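You operate a simulated robot arm through the tools that you are given. There is no shell and no other tool. Be economical: measure what you need, move in short steps, check, and stop when the job is done.

You run a simulated robot arm. Do the job below in one go: nothing can be reset, and whatever is moved stays where it is left.

TASK
Wind the empty bobbin full on the winder peg, then switch off.
Fine: bobbin on before the motor goes on; leave it on that peg; leave the other bobbins alone.

The check looks at the end state, three seconds after you hand in, the way a careful person would. Anything else that was tipped, shoved, dropped, spilled or broken makes it a failure.

THE ROBOT
A 7-joint arm with a two-finger parallel gripper on a trunk, on a base that drives. Base frame: it is fixed to the floor where the robot stands at the start and does not move with it; the origin is under the middle of the robot, x ahead of it, y to its left, z up. Readings come in mm, rad, newtons and seconds.
With the tool pointing down near the work surface it reaches from about 280 to 720 mm from the robot's upright axis, wherever it stands. Its first joint turns from -2.897 to 2.897 rad. Places, roughly: black switch [400, -100, 900]; tall grey cone (8x8x15 cm) [800, 0, 1000]; winder lever [700, -800, 1300]; winder peg [700, -700, 1200]. Payload 3.43 kg.
The tool frame sits at the grasp point between the pads (the TCP): z along the fingers, y along the line on which they close. The tips reach 30 mm beyond it. Largest opening 94 mm; finger width 28, thickness 10; the body of the gripper, 50 by 96 mm, starts 55 mm behind the TCP.
Orientation is told as [roll, pitch, yaw] about the base's x, y, z axes, in that order, counted from this pose: with the fingers straight down and closing along the base's y, the tool's x points along the base's -x, its y along +y and its z along -z.

THE INTERFACE
- The arm moves only by the tool jog_arm. Its argument "deltas" is a list of rows, each a list of 7 numbers: the finger opening in mm, from 0 to 94, then the shift along the tool's x, y, z in units of 50 mm (1.0 is 50 mm), then the turn, a rotation vector about the tool's x, y, z in units of 8 degrees (1.0 is 8 degrees). In form: [[claw, dx, dy, dz, ax, ay, az], ...]. A call has 1 to 8 rows; each row shifts and turns the commanded pose from where the row before left it, along the tool's axes as they then stand. A call with a number of a shift or a turn outside -1 to 1 is refused whole. Each row takes 0.2 s and may step no farther than 50 mm and 0.15 rad from the row before; otherwise, or with a gripper value out of range, the whole call is refused. Where a pose cannot be reached the arm comes as near as it can. A force on the tool above 40 N (or 10 N above the force at the start of the call, whichever is more), or a blocked arm, ends the call early, and 0.2 s more pass. Each finger travels about 108 mm/s and halts on what it meets, pressing with about 37 N; the grip force reading is that of the motor and also rises with nothing between the fingers. The clock runs only during rows and for 0.2 s after the last one: add rows that do not move to give the fingers time. It gives the time, the measured TCP pose, the force on the tool (base axes), the opening and the grip force at its end, in the units of the frame above (readings bear some noise), with the torque about the TCP (base axes, N m) and any sound that the robot's microphone picked up.
- Cameras (640 x 400 px; columns grow to the right, rows downward): "scene" is now at [325.3, -368.3, 1649.2]; the picture's right is [0.00, -0.17, 0.99], its down [-0.82, 0.57, 0.10] and it looks along [-0.58, -0.81, -0.14] (base axes); focal length 214 px, centre (320, 200). "wrist" rides on the gripper at [76, 14, -103] in the tool frame; the picture's right is [-0.18, 0.98, 0.00], its down [-0.75, -0.14, -0.64] and it looks along [-0.63, -0.12, 0.77] (tool axes); focal length 243 px, centre (320, 200). There is no depth. A picture from a camera that has moved, and an enlarged one, comes with that camera's place and axes in the base frame and with its lens. The place of the scene camera against the robot may be out by one fixed shift of up to 12 mm in any direction.
- get_image(camera): a new picture of that camera. The clock stands still meanwhile.
- raise_lower(by): slides the trunk up (or, below 0, down) by that many mm; the arm and the scene camera ride with it, the base frame stays. It gives what a move gives, with no picture.
- base_move(legs): drives the robot by 1 to 6 legs, each [ahead, left, turn to the left] in mm, mm and rad, along the robot's own axes; the way and the turn of a leg run together, so that a leg with both is an arc; at most 1500 mm and 3.142 rad a leg. The arm and the cameras ride along, it lands a little off, and it stops where it bumps. It gives what a move gives.
- head_to(pan, tilt): turns the head with the scene camera to pan (to the left, within 1.396 rad either way) and tilt (down, from -0.506 to 1.204), counted from straight ahead of the robot. It gives what a move gives.
- close_up(camera, box): a new picture of the part [left, top, right, bottom] of that camera's present view, enlarged. The clock stands still meanwhile.
- job_done(): hands the job in; it is judged then, once.

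Work in short steps. Places have to be worked out from the pictures, the camera data and where the tool is seen: move nearer, look again, correct. Check each grasp and each placing, and mend what went wrong. You have 120 turns and 90 pictures in all, those below and enlarged ones among them. Open the gripper and draw the arm clear of the work before you hand the job in, unless the task says otherwise; then end with one line.

The tools are called after "Request:" by a JSON object that holds its "fn" and its "kwargs". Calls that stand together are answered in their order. jog_arm: Moves the arm, as the interface text tells. Its arguments: {"type":"object","properties":{"deltas":{"type":"array"}},"required":["deltas"]} The other tools are called the same way: raise_lower (by) slides the trunk up or down; base_move (legs) drives the base; head_to (pan, tilt) turns the head that bears the scene camera; get_image (camera) takes a picture; close_up (camera, box) takes an enlarged picture of a part of a camera's view; job_done () hands the job in.

At the start:

```text
t: 0.0
eef_pos: [280.7, -283.3, 1533.7]
orientation: [0.001, 0.0, 0.0]
ft_force: [-0.1, -1.0, -0.1]
wrist_torque: [-0.02, -0.03, 0.04]
grip_width: 94.0
finger_force: 0.1
trunk travel left (down, up): [-275.0, 315.0]
robot x, y, heading: [0.8, -0.4, -0.001]
head pan, tilt: [-1.4, 0.614]
```

scene: 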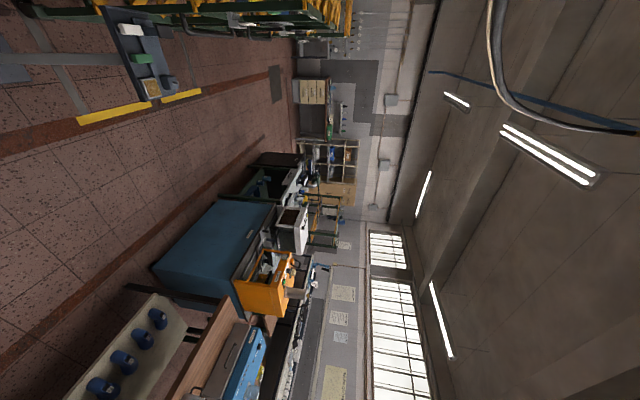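
wrist: 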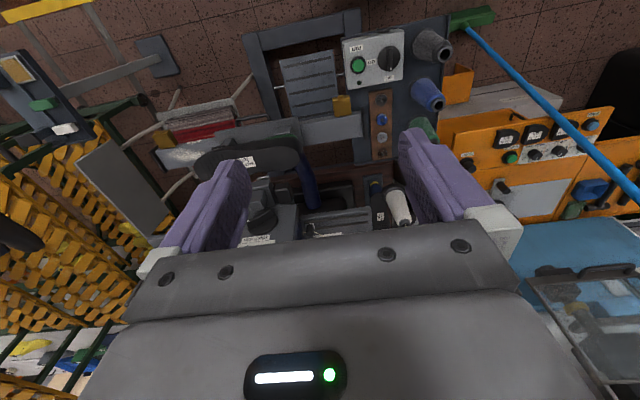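

The scene camera faces right and is rolled on its side. I turn the head toward the work area ahead.

Request:
{"fn": "head_to", "kwargs": {"pan": -0.5, "tilt": 0.8}}

Request:
{"fn": "get_image", "kwargs": {"camera": "scene"}}

```text
t: 1.2
eef_pos: [281.8, -282.8, 1534.6]
orientation: [0.001, 0.0, 0.0]
ft_force: [0.8, -1.4, 0.7]
wrist_torque: [-0.02, 0.02, 0.01]
grip_width: 93.8
finger_force: 0.0
trunk travel left (down, up): [-275.0, 315.0]
robot x, y, heading: [-2.3, -1.4, -0.0]
head pan, tilt: [-0.499, 0.799]
```

```text
87 pictures are left
camera scene: at [309.7, -320.3, 1593.4], right [0.0, -0.88, 0.48], down [-0.7, 0.34, 0.63], along [-0.72, -0.33, -0.61], focal length 214 px, centre (320, 200)
```

scene: 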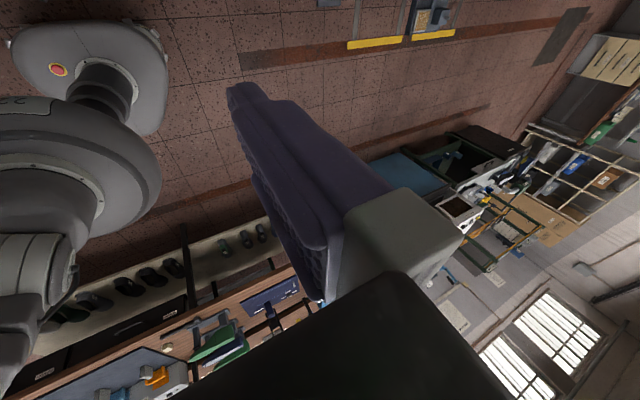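

The camera looks backward and upside down here, with the gripper very near it. I try other head angles to learn the mount.

Request:
{"fn": "head_to", "kwargs": {"pan": -0.5, "tilt": -0.4}}

Request:
{"fn": "get_image", "kwargs": {"camera": "scene"}}

```text
t: 2.6
eef_pos: [280.1, -282.4, 1534.1]
orientation: [0.001, -0.001, 0.001]
ft_force: [-0.1, 0.1, -0.6]
wrist_torque: [-0.02, -0.01, -0.01]
grip_width: 94.1
finger_force: 0.1
trunk travel left (down, up): [-275.0, 315.0]
robot x, y, heading: [-1.0, 2.9, -0.003]
head pan, tilt: [-0.499, -0.4]
```

```text
86 pictures are left
camera scene: at [414.8, -316.7, 1599.9], right [0.0, -0.88, 0.48], down [-0.92, -0.19, -0.34], along [0.39, -0.44, -0.81], focal length 214 px, centre (320, 200)
```

scene: 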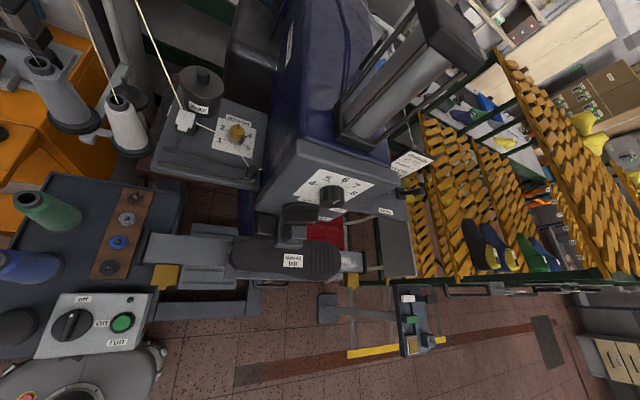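

Now the work area is visible: switch box lower left, bobbins on the brown strip, cones, and the machine. I zoom in on each part.

Request:
{"fn": "close_up", "kwargs": {"camera": "scene", "box": [0, 170, 240, 320]}}

Request:
{"fn": "close_up", "kwargs": {"camera": "scene", "box": [240, 120, 480, 270]}}

Request:
{"fn": "close_up", "kwargs": {"camera": "scene", "box": [0, 50, 280, 220]}}

Request:
{"fn": "close_up", "kwargs": {"camera": "scene", "box": [0, 280, 200, 400]}}

```text
2.67 times, centred on (120, 245) of scene
camera zoom: at [414.8, -316.7, 1599.9], right [0.0, -0.88, 0.48], down [-0.92, -0.19, -0.34], along [0.39, -0.44, -0.81], focal length 572 px, centre (853, 80)
```

zoom: 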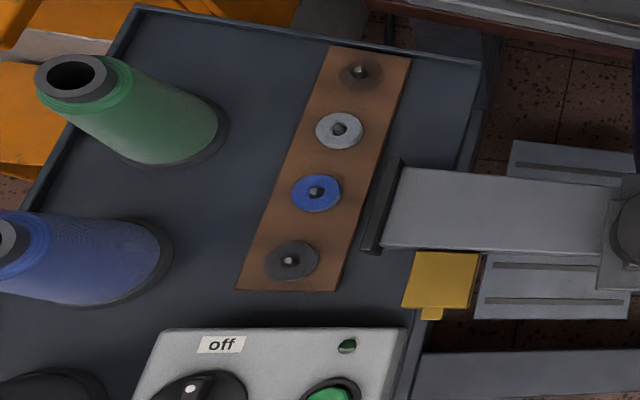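

```text
2.67 times, centred on (360, 195) of scene
camera zoom: at [414.8, -316.7, 1599.9], right [0.0, -0.88, 0.48], down [-0.92, -0.19, -0.34], along [0.39, -0.44, -0.81], focal length 572 px, centre (213, 213)
```

zoom: 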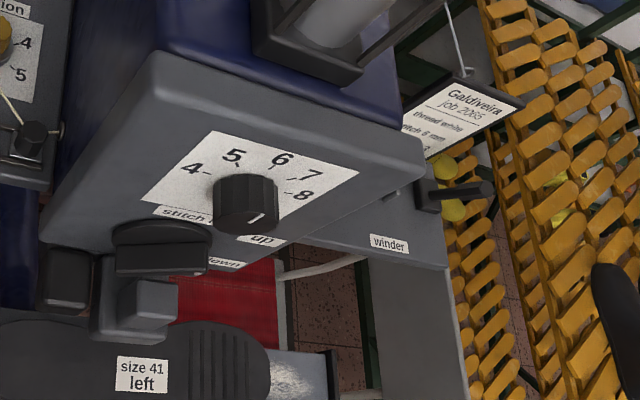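

```text
2.29 times, centred on (140, 135) of scene
camera zoom: at [414.8, -316.7, 1599.9], right [0.0, -0.88, 0.48], down [-0.92, -0.19, -0.34], along [0.39, -0.44, -0.81], focal length 490 px, centre (731, 349)
```

zoom: 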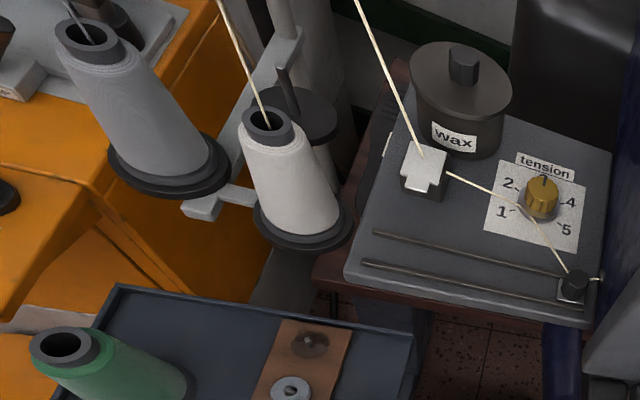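

```text
3.20 times, centred on (100, 340) of scene
camera zoom: at [414.8, -316.7, 1599.9], right [0.0, -0.88, 0.48], down [-0.92, -0.19, -0.34], along [0.39, -0.44, -0.81], focal length 686 px, centre (1024, -248)
```

zoom: 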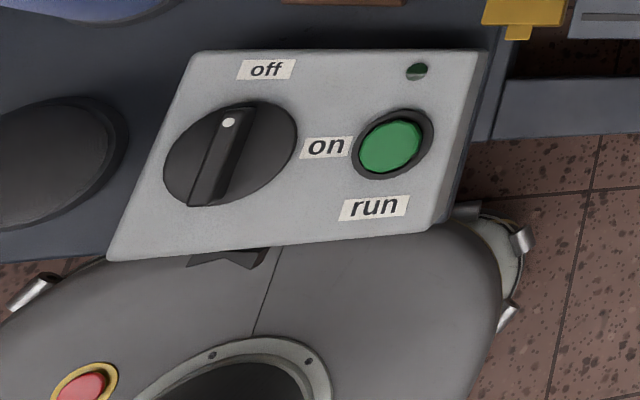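

The knob points at "off", with a green run button beside it; four pegs are on the brown strip. I look around for drive clearance and at the winder from another angle.

Request:
{"fn": "head_to", "kwargs": {"pan": -0.7, "tilt": 0.1}}

Request:
{"fn": "get_image", "kwargs": {"camera": "scene"}}

Request:
{"fn": "get_image", "kwargs": {"camera": "wrist"}}

Request:
{"fn": "close_up", "kwargs": {"camera": "wrist", "box": [320, 20, 480, 180]}}

```text
t: 3.5
eef_pos: [280.5, -283.5, 1532.6]
orientation: [-0.002, 0.0, 0.001]
ft_force: [-0.4, 0.6, 0.1]
wrist_torque: [-0.01, -0.01, 0.0]
grip_width: 94.0
finger_force: 0.0
trunk travel left (down, up): [-275.0, 315.0]
robot x, y, heading: [2.2, -2.2, -0.003]
head pan, tilt: [-0.7, 0.099]
```

```text
81 pictures are left
camera scene: at [372.8, -340.8, 1593.8], right [0.0, -0.77, 0.64], down [-1.0, 0.06, 0.08], along [-0.1, -0.64, -0.76], focal length 214 px, centre (320, 200)
```

scene: 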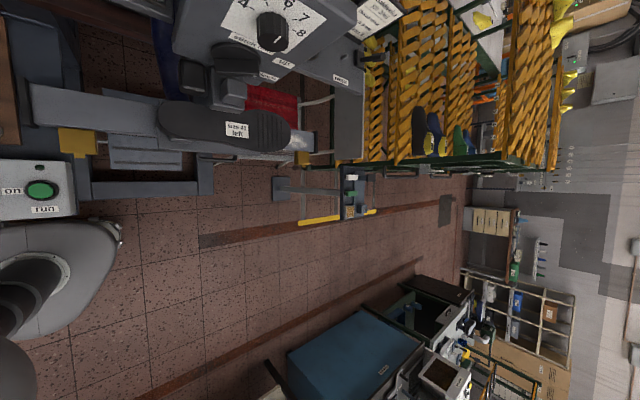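

```text
80 pictures are left
camera wrist: at [205.3, -270.5, 1637.1], right [0.18, 0.98, 0.0], down [0.75, -0.14, 0.64], along [0.63, -0.12, -0.77], focal length 243 px, centre (320, 200)
```

wrist: 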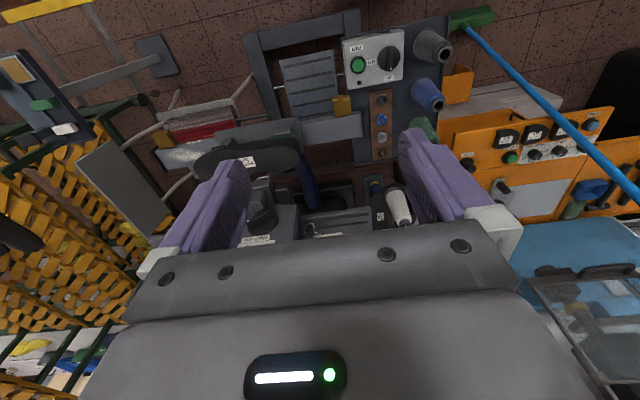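

```text
2.50 times, centred on (400, 100) of wrist
camera zoom: at [205.3, -270.5, 1637.1], right [0.18, 0.98, 0.0], down [0.75, -0.14, 0.64], along [0.63, -0.12, -0.77], focal length 606 px, centre (120, 450)
```

zoom: 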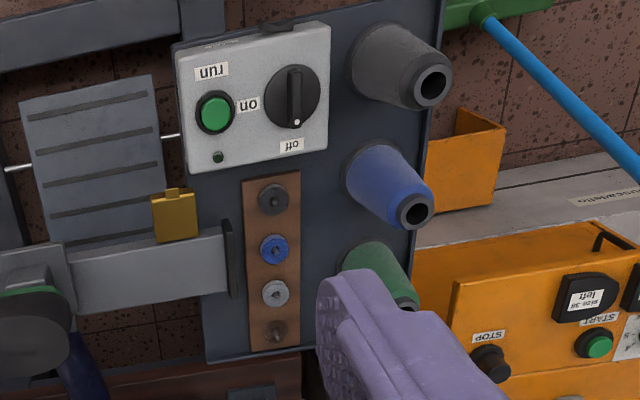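

The rightmost floor is clear. I estimate the empty (clear) bobbin at about (661, -127, 861). I drive right 250 mm to look at the winder from nearer.

Request:
{"fn": "base_move", "kwargs": {"legs": [[0, -250, 0]]}}

Request:
{"fn": "head_to", "kwargs": {"pan": -0.5, "tilt": -0.5}}

Request:
{"fn": "get_image", "kwargs": {"camera": "scene"}}

Request:
{"fn": "get_image", "kwargs": {"camera": "wrist"}}

```text
t: 5.4
eef_pos: [281.0, -540.1, 1533.3]
orientation: [0.001, 0.0, -0.002]
ft_force: [0.0, -0.1, -0.4]
wrist_torque: [0.03, 0.04, -0.03]
grip_width: 94.2
finger_force: 0.1
trunk travel left (down, up): [-275.0, 315.0]
robot x, y, heading: [1.8, -250.6, -0.004]
head pan, tilt: [-0.7, 0.099]
```

```text
t: 6.4
eef_pos: [279.2, -537.8, 1533.7]
orientation: [0.0, 0.002, -0.002]
ft_force: [0.5, -0.2, 0.1]
wrist_torque: [0.03, 0.01, 0.02]
grip_width: 94.3
finger_force: 0.0
trunk travel left (down, up): [-275.0, 315.0]
robot x, y, heading: [0.5, -254.4, -0.004]
head pan, tilt: [-0.499, -0.499]
```

```text
78 pictures are left
camera scene: at [421.1, -567.7, 1605.2], right [0.0, -0.88, 0.48], down [-0.88, -0.23, -0.42], along [0.48, -0.42, -0.77], focal length 214 px, centre (320, 200)
```

scene: 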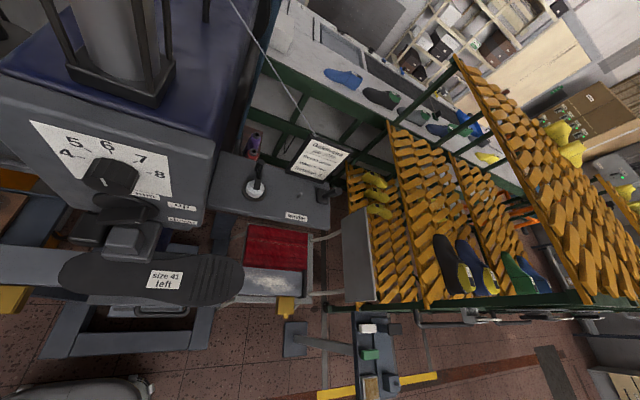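

```text
77 pictures are left
camera wrist: at [204.7, -524.1, 1637.0], right [0.19, 0.98, 0.0], down [0.75, -0.14, 0.64], along [0.63, -0.12, -0.77], focal length 243 px, centre (320, 200)
```

wrist: 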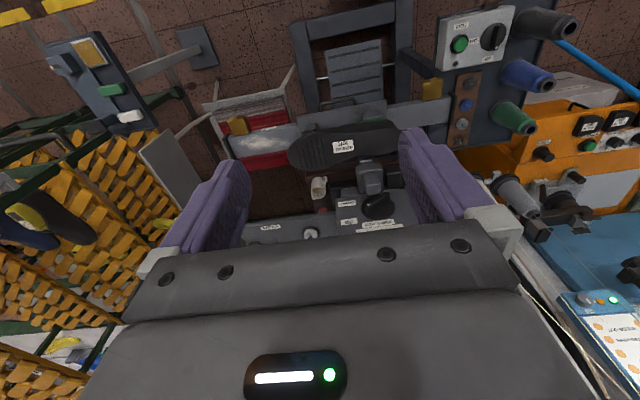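

The winder plate with peg and lever is now visible; I zoom in.

Request:
{"fn": "close_up", "kwargs": {"camera": "scene", "box": [190, 110, 360, 240]}}

Request:
{"fn": "close_up", "kwargs": {"camera": "wrist", "box": [220, 130, 430, 260]}}

Request:
{"fn": "close_up", "kwargs": {"camera": "wrist", "box": [410, 0, 570, 160]}}

```text
3.08 times, centred on (275, 175) of scene
camera zoom: at [421.1, -567.7, 1605.2], right [0.0, -0.88, 0.48], down [-0.88, -0.23, -0.42], along [0.48, -0.42, -0.77], focal length 660 px, centre (458, 277)
```

zoom: 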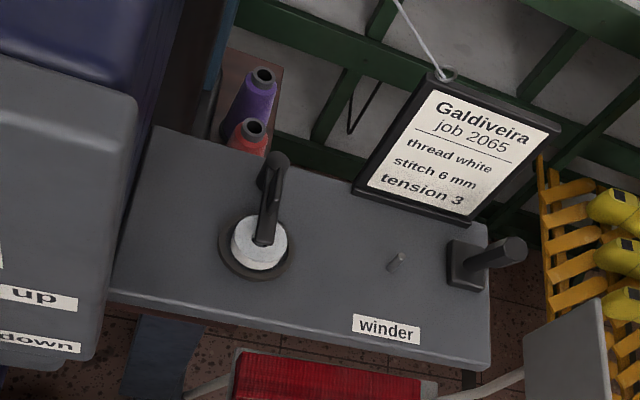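

```text
3.05 times, centred on (325, 195) of wrist
camera zoom: at [204.7, -524.1, 1637.0], right [0.19, 0.98, 0.0], down [0.75, -0.14, 0.64], along [0.63, -0.12, -0.77], focal length 739 px, centre (305, 215)
```

zoom: 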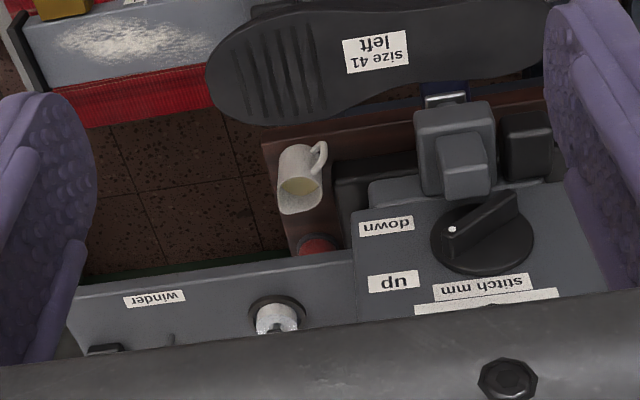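

```text
2.50 times, centred on (490, 80) of wrist
camera zoom: at [204.7, -524.1, 1637.0], right [0.19, 0.98, 0.0], down [0.75, -0.14, 0.64], along [0.63, -0.12, -0.77], focal length 606 px, centre (-105, 500)
```

zoom: 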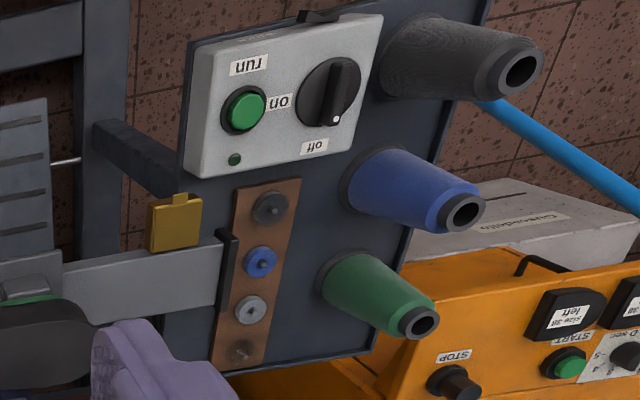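

Winder plate: a thin upright pin near the "winder" label with a lever at the right, and a white disc with black arm at left. I drive another 130 mm right and look straight down.

Request:
{"fn": "base_move", "kwargs": {"legs": [[0, -130, 0]]}}

Request:
{"fn": "head_to", "kwargs": {"pan": -0.1, "tilt": -0.5}}

Request:
{"fn": "close_up", "kwargs": {"camera": "scene", "box": [160, 80, 480, 280]}}

```text
t: 7.6
eef_pos: [281.9, -667.1, 1534.8]
orientation: [0.0, 0.001, 0.004]
ft_force: [-0.8, 0.2, 0.3]
wrist_torque: [0.04, -0.02, -0.05]
grip_width: 94.2
finger_force: 0.0
trunk travel left (down, up): [-275.0, 315.0]
robot x, y, heading: [0.2, -384.1, 0.003]
head pan, tilt: [-0.499, -0.499]
```

```text
t: 8.5
eef_pos: [281.4, -665.2, 1533.8]
orientation: [0.001, 0.0, 0.003]
ft_force: [0.1, -0.4, -0.1]
wrist_torque: [0.0, 0.01, 0.02]
grip_width: 93.9
finger_force: 0.1
trunk travel left (down, up): [-275.0, 315.0]
robot x, y, heading: [1.6, -381.3, 0.002]
head pan, tilt: [-0.099, -0.499]
```

```text
2.00 times, centred on (320, 180) of scene
camera zoom: at [422.7, -669.8, 1597.3], right [0.0, -0.99, 0.1], down [-0.88, -0.05, -0.48], along [0.48, -0.09, -0.87], focal length 429 px, centre (320, 240)
```

zoom: 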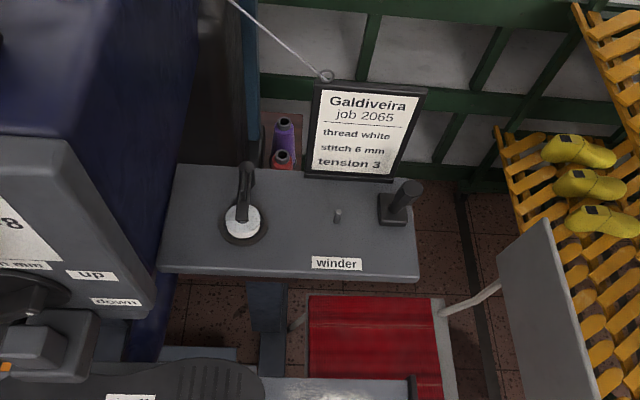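

Request:
{"fn": "close_up", "kwargs": {"camera": "scene", "box": [240, 140, 380, 230]}}

Request:
{"fn": "get_image", "kwargs": {"camera": "wrist"}}

```text
4.44 times, centred on (310, 185) of scene
camera zoom: at [422.7, -669.8, 1597.3], right [0.0, -0.99, 0.1], down [-0.88, -0.05, -0.48], along [0.48, -0.09, -0.87], focal length 953 px, centre (364, 267)
```

zoom: 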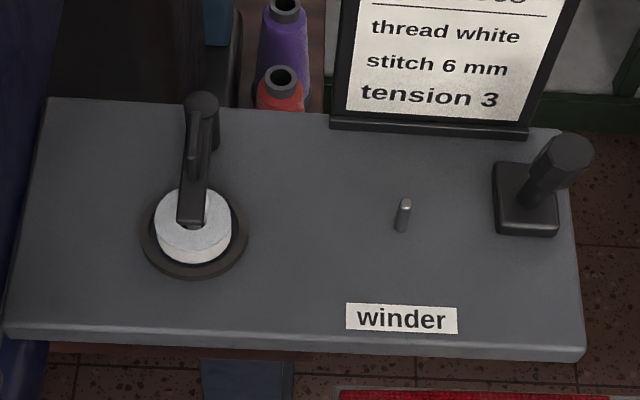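

```text
71 pictures are left
camera wrist: at [206.1, -652.7, 1637.0], right [0.18, 0.98, 0.0], down [0.75, -0.14, 0.64], along [0.63, -0.12, -0.77], focal length 243 px, centre (320, 200)
```

wrist: 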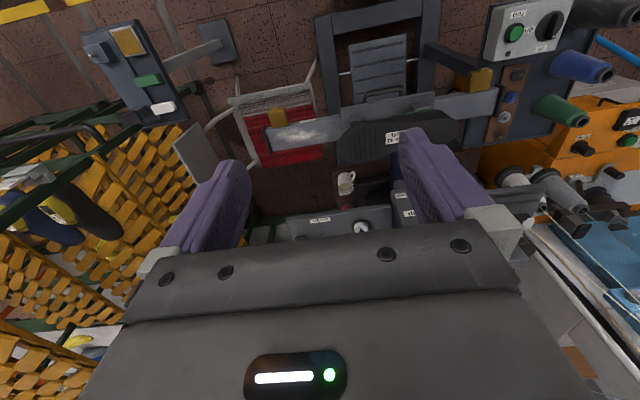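

The left disc is separate; the pin by the "winder" label at about (658, -728, 1211) is the peg, lever tip ≈ (662, -793, 1276). I check the clearance in front of the base since I'd like to stand ~100 mm further ahead.

Request:
{"fn": "head_to", "kwargs": {"pan": 0.35, "tilt": 0.15}}

Request:
{"fn": "get_image", "kwargs": {"camera": "scene"}}

```text
t: 9.5
eef_pos: [281.2, -665.4, 1534.5]
orientation: [0.001, 0.0, 0.003]
ft_force: [0.2, -0.6, 0.4]
wrist_torque: [0.04, 0.0, -0.03]
grip_width: 94.0
finger_force: 0.0
trunk travel left (down, up): [-275.0, 315.0]
robot x, y, heading: [-4.0, -384.0, 0.004]
head pan, tilt: [0.351, 0.15]
```

```text
70 pictures are left
camera scene: at [368.9, -631.4, 1577.0], right [0.0, -0.94, -0.34], down [-0.99, -0.05, 0.14], along [-0.15, 0.34, -0.93], focal length 214 px, centre (320, 200)
```

scene: 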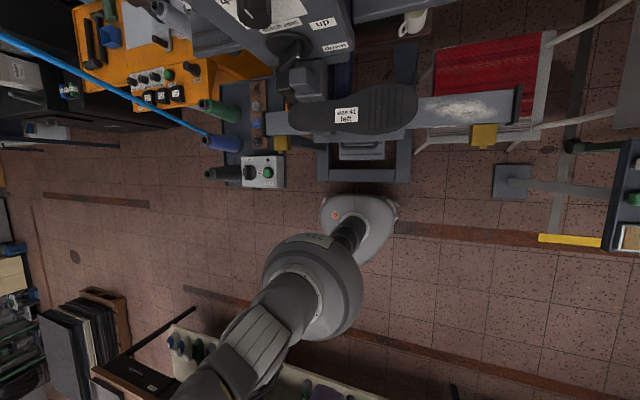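

The treadle frame lies ~80 mm ahead of the base, so I stay modest. I drive to about (30, -200) for picking the bobbin.

Request:
{"fn": "base_move", "kwargs": {"legs": [[0, 184, 0], [30, 0, 0]]}}

Request:
{"fn": "head_to", "kwargs": {"pan": 0.1, "tilt": -0.3}}

Request:
{"fn": "get_image", "kwargs": {"camera": "scene"}}

```text
t: 11.7
eef_pos: [301.8, -485.4, 1533.3]
orientation: [0.002, 0.002, 0.006]
ft_force: [-0.4, -0.3, -0.6]
wrist_torque: [0.0, 0.01, 0.01]
grip_width: 94.0
finger_force: 0.1
trunk travel left (down, up): [-275.0, 315.0]
robot x, y, heading: [19.9, -206.7, 0.001]
head pan, tilt: [0.351, 0.15]
stopped in leg 2: the robot was blocked; the commanded pose is now the measured one
```

```text
t: 12.6
eef_pos: [304.2, -485.6, 1533.6]
orientation: [0.001, 0.001, 0.005]
ft_force: [0.4, 0.4, 0.5]
wrist_torque: [0.03, 0.04, -0.02]
grip_width: 94.0
finger_force: 0.2
trunk travel left (down, up): [-275.0, 315.0]
robot x, y, heading: [20.1, -204.0, 0.005]
head pan, tilt: [0.099, -0.3]
```

```text
69 pictures are left
camera scene: at [429.6, -475.0, 1584.9], right [0.0, -0.99, -0.1], down [-0.96, 0.03, -0.29], along [0.29, 0.1, -0.95], focal length 214 px, centre (320, 200)
```

scene: 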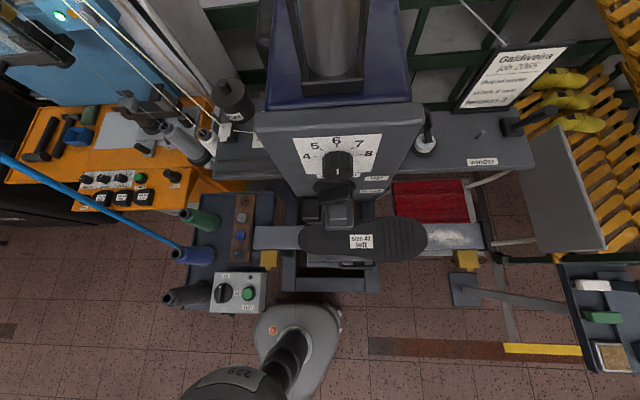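

The base touched the frame at x=20; I back off 8 mm, then swing the arm at height to about (450,-200).

Request:
{"fn": "base_move", "kwargs": {"legs": [[-8, 0, 0]]}}

Request:
{"fn": "jog_arm", "kwargs": {"deltas": [[94, -0.446, 0.817, 0, 0, 0, 0], [94, -0.446, 0.817, 0, 0, 0, 0], [94, -0.446, 0.817, 0, 0, 0, 0], [94, -0.446, 0.817, 0, 0, 0, 0], [94, -0.446, 0.817, 0, 0, 0, 0], [94, -0.446, 0.817, 0, 0, 0, 0], [94, -0.446, 0.817, 0, 0, 0, 0]]}}

Request:
{"fn": "get_image", "kwargs": {"camera": "wrist"}}

```text
t: 13.3
eef_pos: [294.1, -485.0, 1534.2]
orientation: [0.002, 0.0, 0.004]
ft_force: [0.7, 0.0, 0.2]
wrist_torque: [-0.03, -0.02, 0.0]
grip_width: 93.7
finger_force: 0.0
trunk travel left (down, up): [-275.0, 315.0]
robot x, y, heading: [11.9, -203.9, 0.001]
head pan, tilt: [0.099, -0.3]
```

```text
t: 14.9
eef_pos: [450.9, -201.5, 1533.4]
orientation: [0.004, 0.003, 0.004]
ft_force: [0.7, -0.7, 1.3]
wrist_torque: [0.0, 0.03, 0.01]
grip_width: 93.9
finger_force: 0.1
trunk travel left (down, up): [-275.0, 315.0]
robot x, y, heading: [12.4, -204.9, 0.004]
head pan, tilt: [0.099, -0.3]
```

```text
68 pictures are left
camera wrist: at [375.4, -189.2, 1637.0], right [0.18, 0.98, 0.0], down [0.76, -0.14, 0.64], along [0.63, -0.11, -0.77], focal length 243 px, centre (320, 200)
```

wrist: 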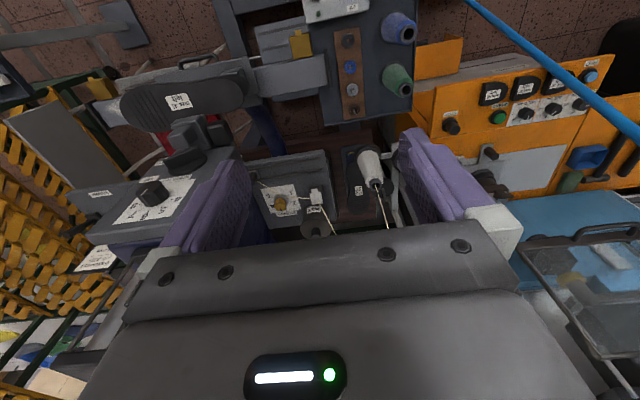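

Path is clear below; I lower the trunk by 250 mm.

Request:
{"fn": "raise_lower", "kwargs": {"by": -250}}

Request:
{"fn": "jog_arm", "kwargs": {"deltas": [[94, -0.7, 0.6, 0.2, 0, 0, 0], [94, -0.7, 0.6, 0.2, 0, 0, 0], [94, -0.7, 0.3, 0.5, 0, 0, 0], [94, -0.5, 0, 0.8, 0, 0, 0]]}}

Request:
{"fn": "get_image", "kwargs": {"camera": "wrist"}}

Request:
{"fn": "get_image", "kwargs": {"camera": "scene"}}

```text
t: 17.5
eef_pos: [449.7, -203.5, 1283.6]
orientation: [0.002, 0.002, 0.005]
ft_force: [0.2, -0.4, -0.2]
wrist_torque: [0.01, 0.01, 0.03]
grip_width: 94.2
finger_force: 0.0
trunk travel left (down, up): [-25.0, 565.0]
robot x, y, heading: [13.0, -203.1, 0.003]
head pan, tilt: [0.099, -0.3]
```

```text
t: 18.5
eef_pos: [577.6, -125.9, 1195.4]
orientation: [0.003, 0.002, 0.004]
ft_force: [-0.4, 0.2, -0.3]
wrist_torque: [-0.01, -0.01, -0.02]
grip_width: 93.9
finger_force: 0.0
trunk travel left (down, up): [-25.0, 565.0]
robot x, y, heading: [10.8, -202.7, 0.006]
head pan, tilt: [0.099, -0.3]
```

```text
67 pictures are left
camera wrist: at [502.7, -114.7, 1298.9], right [0.18, 0.98, 0.0], down [0.76, -0.14, 0.64], along [0.63, -0.11, -0.77], focal length 243 px, centre (320, 200)
```

wrist: 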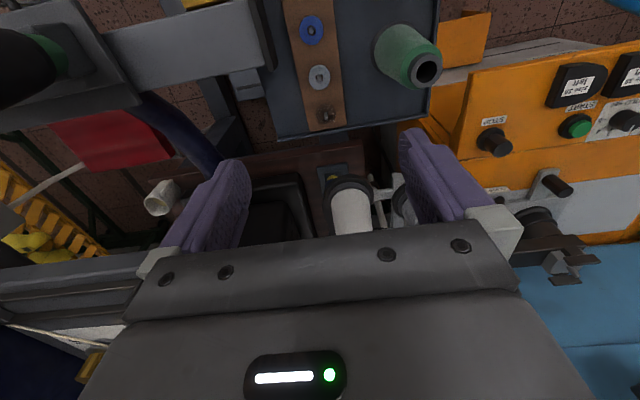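

```text
66 pictures are left
camera scene: at [704.6, -116.9, 1247.6], right [0.0, -0.99, -0.1], down [-0.96, 0.03, -0.29], along [0.29, 0.1, -0.95], focal length 214 px, centre (320, 200)
```

scene: 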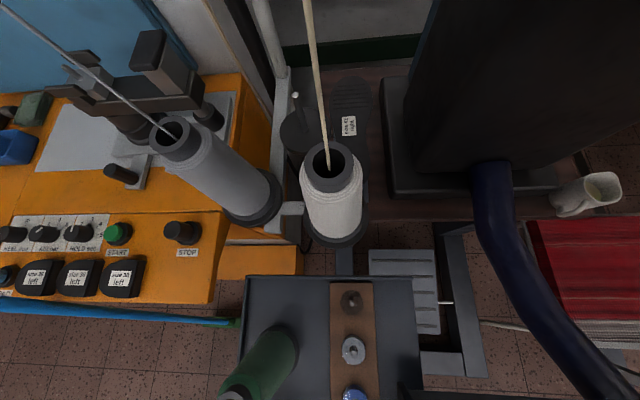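

The scene camera evidently rides on the hand. To keep the hand clear of the white cone, I tilt the hand back toward the robot 20° (fingers still closing along y), and descend toward the clear bobbin, about (654, -131, ~870).

Request:
{"fn": "jog_arm", "kwargs": {"deltas": [[94, 0, 0, 0, 0, -1, 0], [94, 0, 0, 0, 0, -1, 0], [94, 0, 0, 0, 0, -0.5, 0], [94, 0, -0.1, 0.8, 0, 0, 0], [94, 0, 0, 0.8, 0, 0, 0], [94, 0, 0, 0.8, 0, 0, 0]]}}

Request:
{"fn": "get_image", "kwargs": {"camera": "wrist"}}

Request:
{"fn": "get_image", "kwargs": {"camera": "scene"}}

```text
t: 19.9
eef_pos: [620.9, -132.2, 1085.9]
orientation: [0.002, -0.346, 0.002]
ft_force: [0.6, 0.3, -0.2]
wrist_torque: [0.02, 0.0, 0.0]
grip_width: 94.1
finger_force: 0.0
trunk travel left (down, up): [-25.0, 565.0]
robot x, y, heading: [17.0, -201.2, 0.001]
head pan, tilt: [0.099, -0.3]
```

```text
65 pictures are left
camera wrist: at [513.8, -120.5, 1157.3], right [0.17, 0.98, 0.06], down [0.49, -0.14, 0.86], along [0.85, -0.11, -0.51], focal length 243 px, centre (320, 200)
```

wrist: 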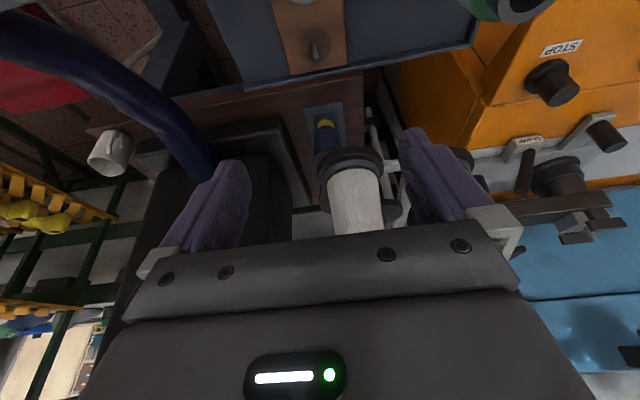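

```text
64 pictures are left
camera scene: at [720.4, -122.7, 1181.3], right [0.04, -0.99, -0.09], down [-0.8, 0.03, -0.6], along [0.6, 0.1, -0.79], focal length 214 px, centre (320, 200)
```

scene: 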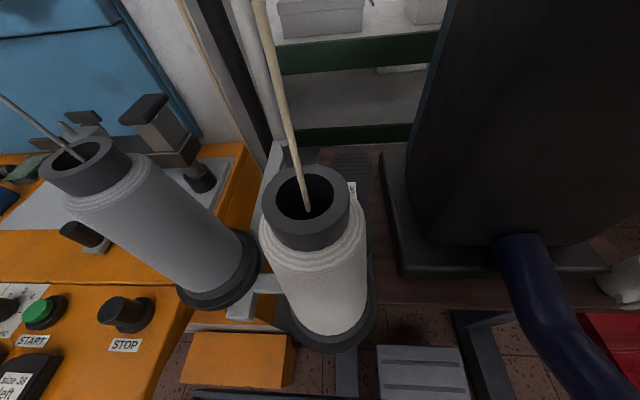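

Request:
{"fn": "close_up", "kwargs": {"camera": "wrist", "box": [260, 0, 380, 80]}}

```text
5.00 times, centred on (320, 40) of wrist
camera zoom: at [513.8, -120.5, 1157.3], right [0.17, 0.98, 0.06], down [0.49, -0.14, 0.86], along [0.85, -0.11, -0.51], focal length 1213 px, centre (320, 1000)
```

zoom: 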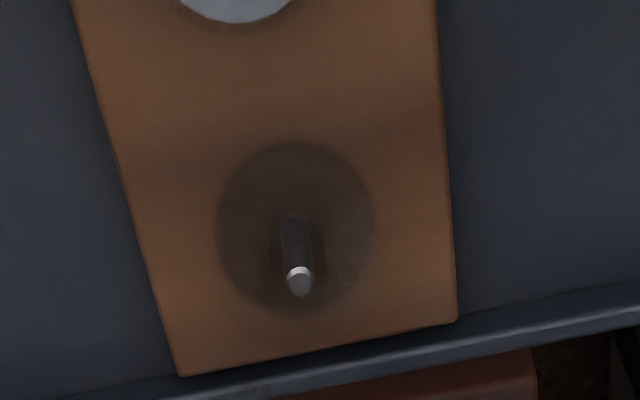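

A clear, empty bobbin sits on the last peg, ~32 mm across. I go down to just above it, opening at max, and look again.

Request:
{"fn": "jog_arm", "kwargs": {"deltas": [[94, 0.18, 0.02, 0.77, 0, 0, 0], [94, 0.18, 0.02, 0.77, 0, 0, 0], [94, 0.18, 0.02, 0.77, 0, 0, 0], [94, 0.18, 0.02, 0.77, 0, 0, 0]]}}

Request:
{"fn": "get_image", "kwargs": {"camera": "wrist"}}

Request:
{"fn": "get_image", "kwargs": {"camera": "scene"}}

```text
t: 20.9
eef_pos: [636.8, -126.6, 929.3]
orientation: [0.004, -0.351, 0.004]
ft_force: [-18.7, -2.1, 8.1]
wrist_torque: [0.38, -2.97, 0.08]
grip_width: 93.7
finger_force: 0.1
trunk travel left (down, up): [-25.0, 565.0]
robot x, y, heading: [9.0, -205.6, 0.003]
head pan, tilt: [0.099, -0.3]
```

```text
62 pictures are left
camera wrist: at [530.5, -115.7, 1001.7], right [0.17, 0.98, 0.07], down [0.49, -0.14, 0.86], along [0.86, -0.11, -0.5], focal length 243 px, centre (320, 200)
```

wrist: 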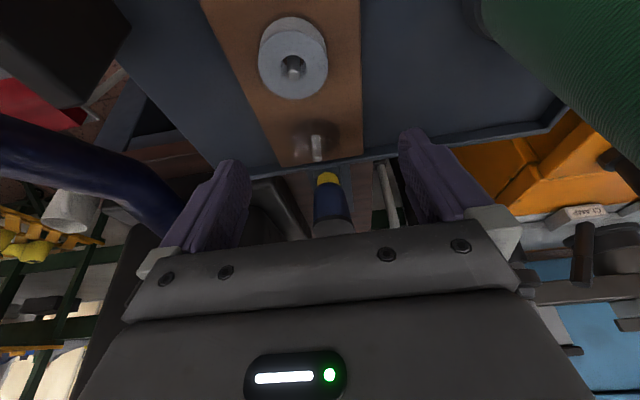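

```text
61 pictures are left
camera scene: at [737.1, -117.8, 1026.3], right [0.04, -0.99, -0.1], down [-0.8, 0.03, -0.6], along [0.6, 0.1, -0.79], focal length 214 px, centre (320, 200)
```

scene: 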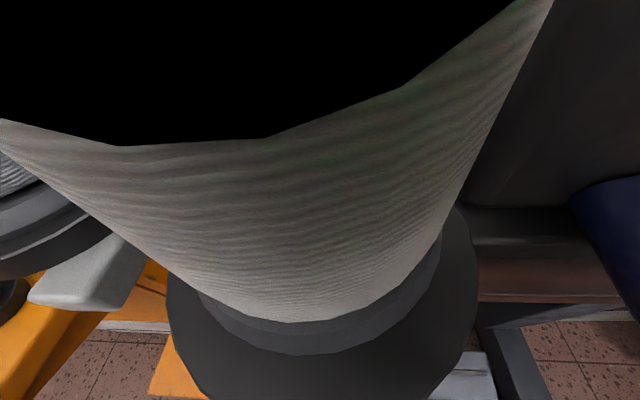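

A sideways force of 19 N: the hand/head touches the white cone. I back straight off toward the robot at once and look.

Request:
{"fn": "jog_arm", "kwargs": {"deltas": [[94, 0.56, 0, -0.2, 0, 0, 0], [94, 0.56, 0, -0.2, 0, 0, 0]]}}

Request:
{"fn": "get_image", "kwargs": {"camera": "scene"}}

```text
t: 21.5
eef_pos: [584.6, -127.5, 927.5]
orientation: [0.002, -0.353, 0.006]
ft_force: [16.4, 1.0, 6.3]
wrist_torque: [-0.36, 0.24, 0.95]
grip_width: 93.6
finger_force: 0.0
trunk travel left (down, up): [-25.0, 565.0]
robot x, y, heading: [12.5, -205.0, -0.001]
head pan, tilt: [0.099, -0.3]
```

```text
60 pictures are left
camera scene: at [685.0, -117.6, 1024.7], right [0.04, -0.99, -0.09], down [-0.8, 0.03, -0.61], along [0.6, 0.1, -0.79], focal length 214 px, centre (320, 200)
```

scene: 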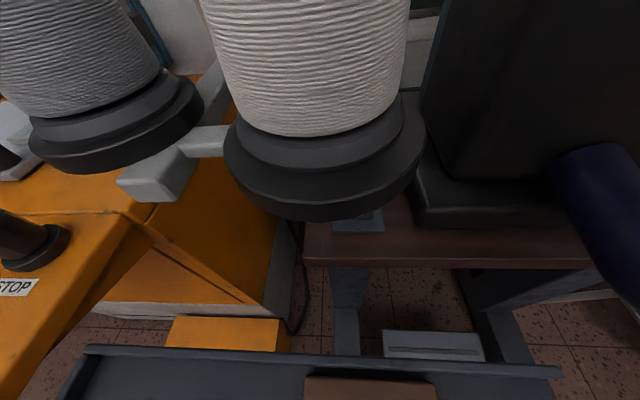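

Now the right finger touches the free-arm end from behind. I move slightly forward and up.

Request:
{"fn": "jog_arm", "kwargs": {"deltas": [[94, -0.38, 0, 0.13, 0, 0, 0], [94, -0.3, 0, -0.8, 0, 0, 0], [94, -0.3, 0, -0.8, 0, 0, 0], [94, -0.3, 0, -0.8, 0, 0, 0]]}}

Request:
{"fn": "get_image", "kwargs": {"camera": "scene"}}

Request:
{"fn": "get_image", "kwargs": {"camera": "wrist"}}

```text
t: 22.5
eef_pos: [600.5, -126.2, 1058.4]
orientation: [0.002, -0.346, 0.005]
ft_force: [0.2, 0.2, 0.7]
wrist_torque: [-0.01, 0.04, -0.02]
grip_width: 93.9
finger_force: 0.1
trunk travel left (down, up): [-25.0, 565.0]
robot x, y, heading: [13.9, -203.0, 0.001]
head pan, tilt: [0.099, -0.3]
```

```text
59 pictures are left
camera scene: at [701.4, -116.3, 1153.5], right [0.04, -0.99, -0.09], down [-0.8, 0.03, -0.6], along [0.6, 0.1, -0.79], focal length 214 px, centre (320, 200)
```

scene: 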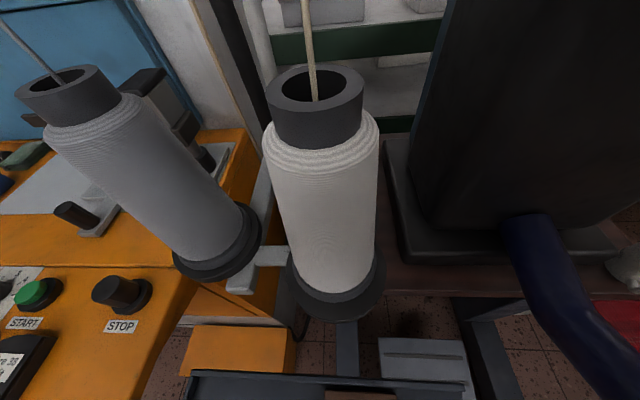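

```text
58 pictures are left
camera wrist: at [494.7, -114.1, 1129.6], right [0.17, 0.98, 0.06], down [0.49, -0.14, 0.86], along [0.85, -0.11, -0.51], focal length 243 px, centre (320, 200)
```

wrist: 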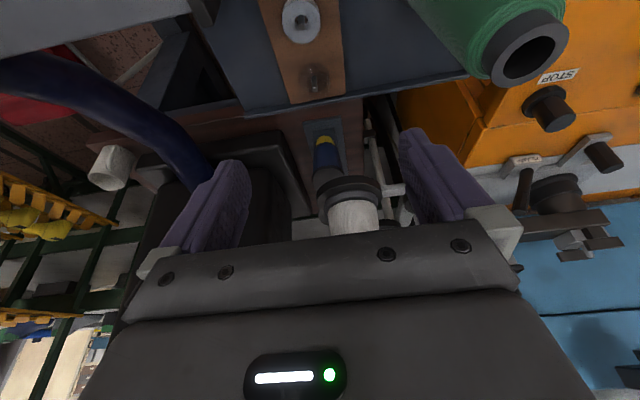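

The cone still stands upright. The head on the hand's front is solid, so I stow it sideways (its start pose) and lean the hand back further, to 30°, before approaching again. Bobbin peg tip ≈ (656, -131, 896).

Request:
{"fn": "head_to", "kwargs": {"pan": -1.39, "tilt": 0.614}}

Request:
{"fn": "jog_arm", "kwargs": {"deltas": [[70, 0, 0, 0, 0, -0.65, 0], [70, 0, 0, 0, 0, -0.6, 0], [70, 0, 0, 0, 0, 0, 0]]}}

```text
t: 24.1
eef_pos: [600.4, -125.2, 1059.7]
orientation: [0.0, -0.35, 0.004]
ft_force: [0.0, 7.1, 4.3]
wrist_torque: [-1.4, -0.07, 0.1]
grip_width: 94.0
finger_force: 0.1
trunk travel left (down, up): [-25.0, 565.0]
robot x, y, heading: [14.6, -199.4, 0.002]
head pan, tilt: [-1.389, 0.614]
```

```text
t: 24.9
eef_pos: [602.3, -128.7, 1057.5]
orientation: [0.003, -0.524, 0.003]
ft_force: [-0.2, -0.1, 0.0]
wrist_torque: [0.01, 0.0, 0.0]
grip_width: 69.9
finger_force: 0.1
trunk travel left (down, up): [-25.0, 565.0]
robot x, y, heading: [16.2, -207.9, 0.002]
head pan, tilt: [-1.389, 0.614]
```

A brief 7 N sideways during the head turn; I look at what was there.

Request:
{"fn": "get_image", "kwargs": {"camera": "scene"}}

Request:
{"fn": "get_image", "kwargs": {"camera": "wrist"}}

```text
57 pictures are left
camera scene: at [582.0, -213.1, 1183.4], right [-0.49, -0.18, 0.85], down [-0.76, 0.56, -0.32], along [-0.42, -0.8, -0.42], focal length 214 px, centre (320, 200)
```

scene: 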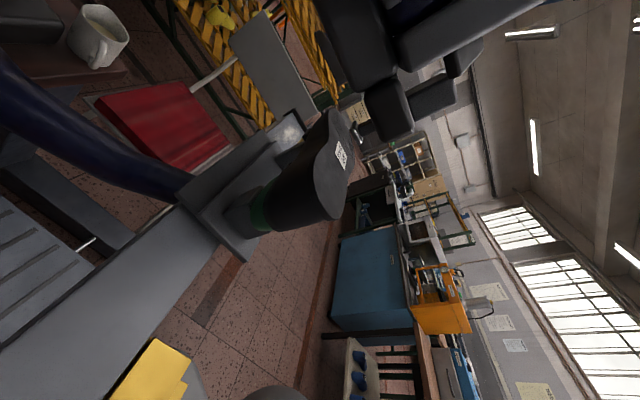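

```text
56 pictures are left
camera wrist: at [484.8, -115.8, 1109.1], right [0.16, 0.98, 0.09], down [0.33, -0.14, 0.93], along [0.93, -0.11, -0.35], focal length 243 px, centre (320, 200)
```

wrist: 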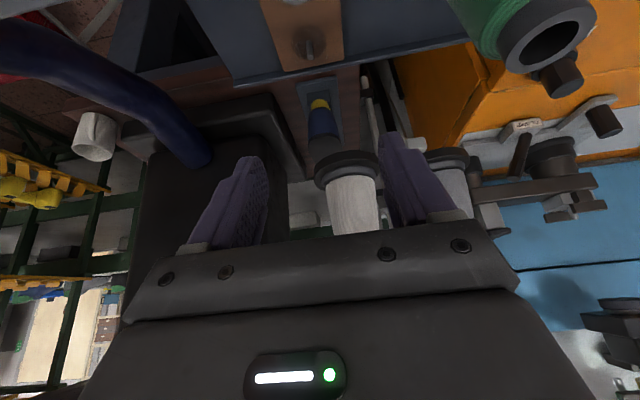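

All stands as before (shoe still on the free arm). The peg tip again works out at (655, -131, 896). I descend to just above it.

Request:
{"fn": "jog_arm", "kwargs": {"deltas": [[70, 0.12, -0.02, 0.75, 0, 0, 0], [70, 0.12, -0.02, 0.75, 0, 0, 0], [70, 0.12, -0.02, 0.75, 0, 0, 0]]}}

Request:
{"fn": "get_image", "kwargs": {"camera": "wrist"}}

```text
t: 25.7
eef_pos: [643.4, -131.6, 950.0]
orientation: [0.0, -0.521, 0.002]
ft_force: [-0.2, 0.0, 0.4]
wrist_torque: [0.0, -0.01, 0.0]
grip_width: 69.8
finger_force: 0.1
trunk travel left (down, up): [-25.0, 565.0]
robot x, y, heading: [8.3, -200.4, -0.001]
head pan, tilt: [-1.389, 0.614]
```

```text
55 pictures are left
camera wrist: at [526.3, -118.6, 1000.7], right [0.16, 0.98, 0.09], down [0.33, -0.14, 0.93], along [0.93, -0.11, -0.35], focal length 243 px, centre (320, 200)
```

wrist: 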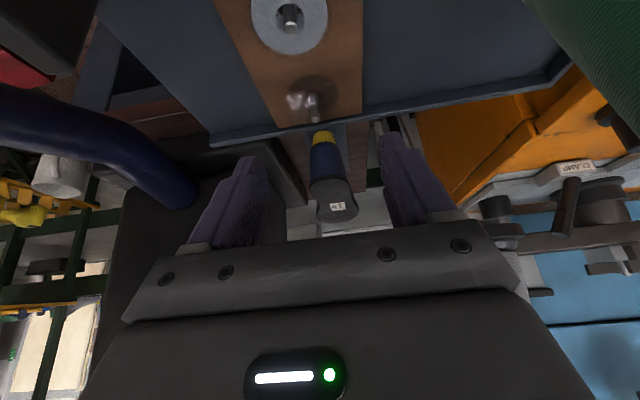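

Request:
{"fn": "close_up", "kwargs": {"camera": "wrist", "box": [250, 50, 380, 140]}}

```text
4.44 times, centred on (315, 95) of wrist
camera zoom: at [526.3, -118.6, 1000.7], right [0.16, 0.98, 0.09], down [0.33, -0.14, 0.93], along [0.93, -0.11, -0.35], focal length 1078 px, centre (342, 667)
```

zoom: 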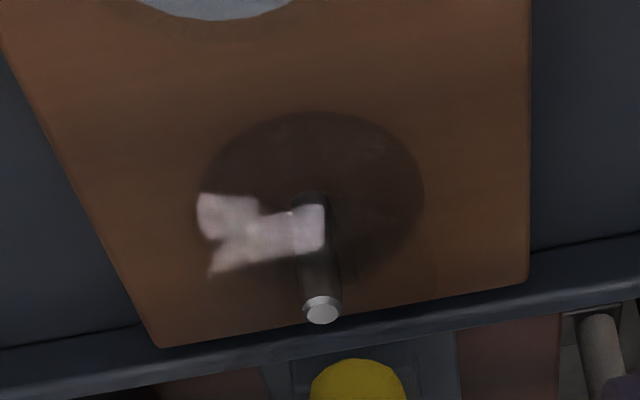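

Bobbin rims at roughly z 874–889, centre (656, -131.5). I lower so the finger ends straddle it, then check force before closing.

Request:
{"fn": "jog_arm", "kwargs": {"deltas": [[70, 0.16, 0, 0.39, 0, 0, 0], [70, 0.16, 0, 0.38, 0, 0, 0]]}}

Request:
{"fn": "get_image", "kwargs": {"camera": "wrist"}}

```text
t: 26.3
eef_pos: [648.8, -130.1, 905.5]
orientation: [0.001, -0.521, 0.005]
ft_force: [-0.7, -0.2, 0.0]
wrist_torque: [0.02, -0.01, 0.01]
grip_width: 70.0
finger_force: 0.1
trunk travel left (down, up): [-25.0, 565.0]
robot x, y, heading: [15.2, -201.5, 0.004]
head pan, tilt: [-1.389, 0.614]
```

```text
53 pictures are left
camera wrist: at [531.3, -118.1, 958.0], right [0.15, 0.98, 0.09], down [0.33, -0.14, 0.93], along [0.93, -0.11, -0.35], focal length 243 px, centre (320, 200)
```

wrist: 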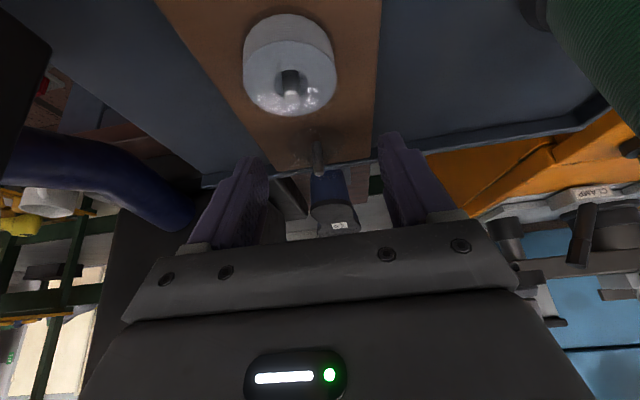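

The tips are about level with the bobbin; I go 5 mm lower and close gently.

Request:
{"fn": "jog_arm", "kwargs": {"deltas": [[70, 0.05, -0.03, 0.09, 0, 0, 0], [50, 0, 0, 0, 0, 0, 0], [30, 0, 0, 0, 0, 0, 0], [20, 0, 0, 0, 0, 0, 0], [15, 0, 0, 0, 0, 0, 0], [15, 0, 0, 0, 0, 0, 0]]}}

Request:
{"fn": "get_image", "kwargs": {"camera": "wrist"}}

```text
t: 27.7
eef_pos: [649.8, -132.3, 906.6]
orientation: [0.001, -0.53, 0.002]
ft_force: [-2.7, 1.9, 13.2]
wrist_torque: [-0.27, 0.0, -0.22]
grip_width: 34.4
finger_force: 17.2
trunk travel left (down, up): [-25.0, 565.0]
robot x, y, heading: [10.1, -205.8, 0.004]
head pan, tilt: [-1.389, 0.614]
stopped in row 6: the force on the tool passed its limit at 40 N (the readings are from after the stop); the commanded pose is now the measured one
```

```text
52 pictures are left
camera wrist: at [531.9, -120.2, 955.4], right [0.16, 0.98, 0.09], down [0.33, -0.14, 0.93], along [0.93, -0.11, -0.34], focal length 243 px, centre (320, 200)
```

wrist: 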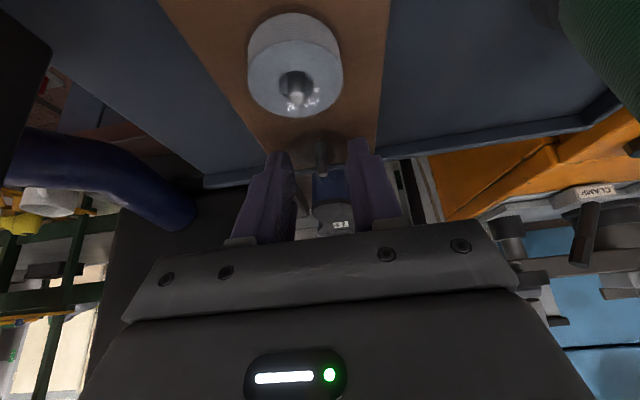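

Gripped at 34.4 mm. I lift straight up 60 mm.

Request:
{"fn": "jog_arm", "kwargs": {"deltas": [[15, -0.1, 0, -0.173, 0, 0, 0], [15, -0.2, 0, -0.346, 0, 0, 0], [15, -0.3, 0, -0.52, 0, 0, 0]]}}

Request:
{"fn": "get_image", "kwargs": {"camera": "wrist"}}

```text
t: 28.5
eef_pos: [647.6, -135.0, 962.8]
orientation: [0.002, -0.525, 0.002]
ft_force: [0.1, 0.5, 0.4]
wrist_torque: [-0.04, 0.02, 0.02]
grip_width: 15.3
finger_force: 0.1
trunk travel left (down, up): [-25.0, 565.0]
robot x, y, heading: [10.2, -200.8, 0.0]
head pan, tilt: [-1.389, 0.614]
```

```text
51 pictures are left
camera wrist: at [530.6, -122.9, 1014.5], right [0.16, 0.98, 0.09], down [0.33, -0.14, 0.93], along [0.93, -0.12, -0.35], focal length 243 px, centre (320, 200)
```

wrist: 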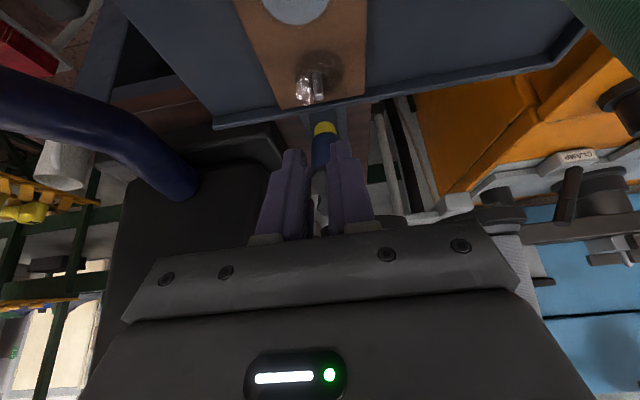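

It slipped out; the bobbin stayed on its peg. I zoom to check it.

Request:
{"fn": "close_up", "kwargs": {"camera": "wrist", "box": [250, 20, 390, 120]}}

```text
4.00 times, centred on (320, 70) of wrist
camera zoom: at [530.6, -122.9, 1014.5], right [0.16, 0.98, 0.09], down [0.33, -0.14, 0.93], along [0.93, -0.12, -0.35], focal length 970 px, centre (320, 720)
```

zoom: 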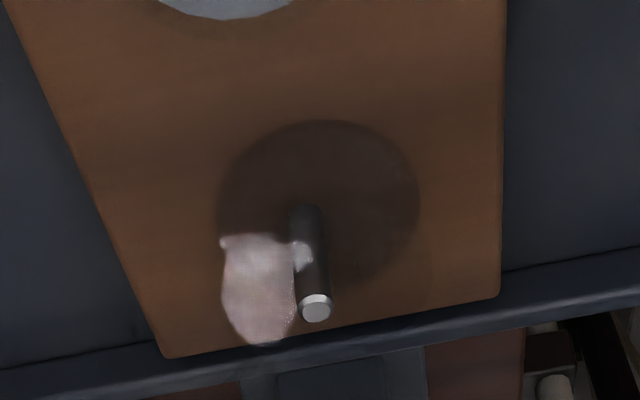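

The bobbin is undisturbed on its peg. I retry deeper: open to 56, lower until the tips meet the strip (~TCP z 901), checking the reading before closing.

Request:
{"fn": "jog_arm", "kwargs": {"deltas": [[56, 0, 0.04, 0, 0, 0, 0], [56, 0.24, 0.03, 0.43, 0, 0, 0], [56, 0.24, 0, 0.42, 0, 0, 0], [56, 0.06, 0, 0.11, 0, 0, 0], [56, 0.04, 0, 0.07, 0, 0, 0]]}}

Request:
{"fn": "close_up", "kwargs": {"camera": "wrist", "box": [220, 100, 420, 230]}}

```text
t: 29.7
eef_pos: [650.3, -129.2, 906.0]
orientation: [0.0, -0.528, 0.004]
ft_force: [0.7, -1.0, 6.4]
wrist_torque: [-0.24, -0.03, 0.01]
grip_width: 56.4
finger_force: 0.3
trunk travel left (down, up): [-25.0, 565.0]
robot x, y, heading: [10.8, -204.9, 0.005]
head pan, tilt: [-1.389, 0.614]
```

```text
3.08 times, centred on (320, 165) of wrist
camera zoom: at [532.9, -116.5, 955.6], right [0.16, 0.98, 0.09], down [0.33, -0.14, 0.93], along [0.93, -0.11, -0.34], focal length 746 px, centre (320, 308)
```

zoom: 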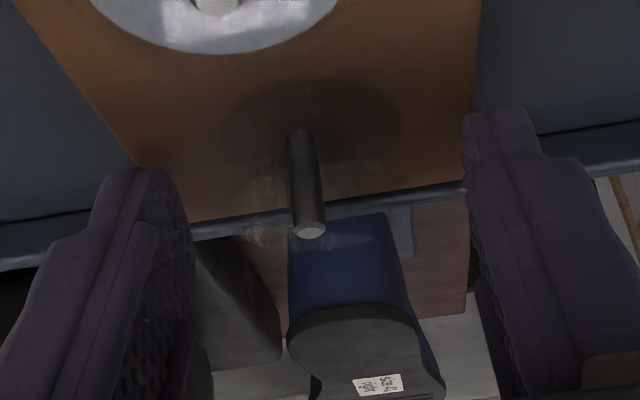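

The tips rest on the strip at TCP z≈906. I rise 2 mm, centre in y, close, and look before lifting.

Request:
{"fn": "jog_arm", "kwargs": {"deltas": [[56, -0.02, -0.045, -0.035, 0, 0, 0], [40, 0, 0, 0, 0, 0, 0], [32, 0, 0, 0, 0, 0, 0], [28, 0, 0, 0, 0, 0, 0], [28, 0, 0, 0, 0, 0, 0]]}}

Request:
{"fn": "close_up", "kwargs": {"camera": "wrist", "box": [220, 100, 420, 230]}}

```text
t: 30.9
eef_pos: [649.5, -130.3, 905.7]
orientation: [0.0, -0.524, 0.003]
ft_force: [-0.4, -0.4, -0.3]
wrist_torque: [0.0, -0.02, 0.01]
grip_width: 33.0
finger_force: 37.2
trunk travel left (down, up): [-25.0, 565.0]
robot x, y, heading: [9.8, -198.6, -0.002]
head pan, tilt: [-1.389, 0.614]
```

```text
3.08 times, centred on (320, 165) of wrist
camera zoom: at [533.0, -118.7, 956.8], right [0.16, 0.98, 0.09], down [0.33, -0.14, 0.93], along [0.93, -0.11, -0.35], focal length 746 px, centre (320, 308)
```

zoom: 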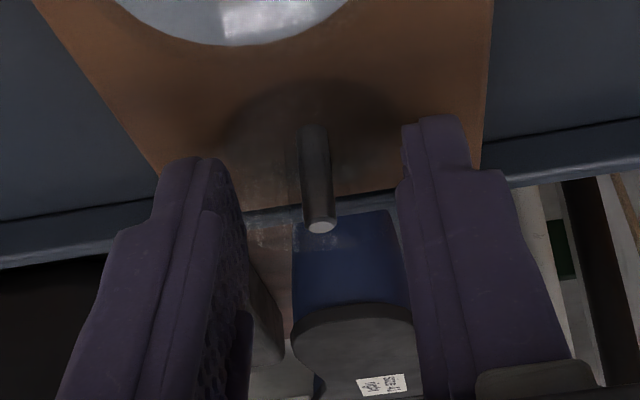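

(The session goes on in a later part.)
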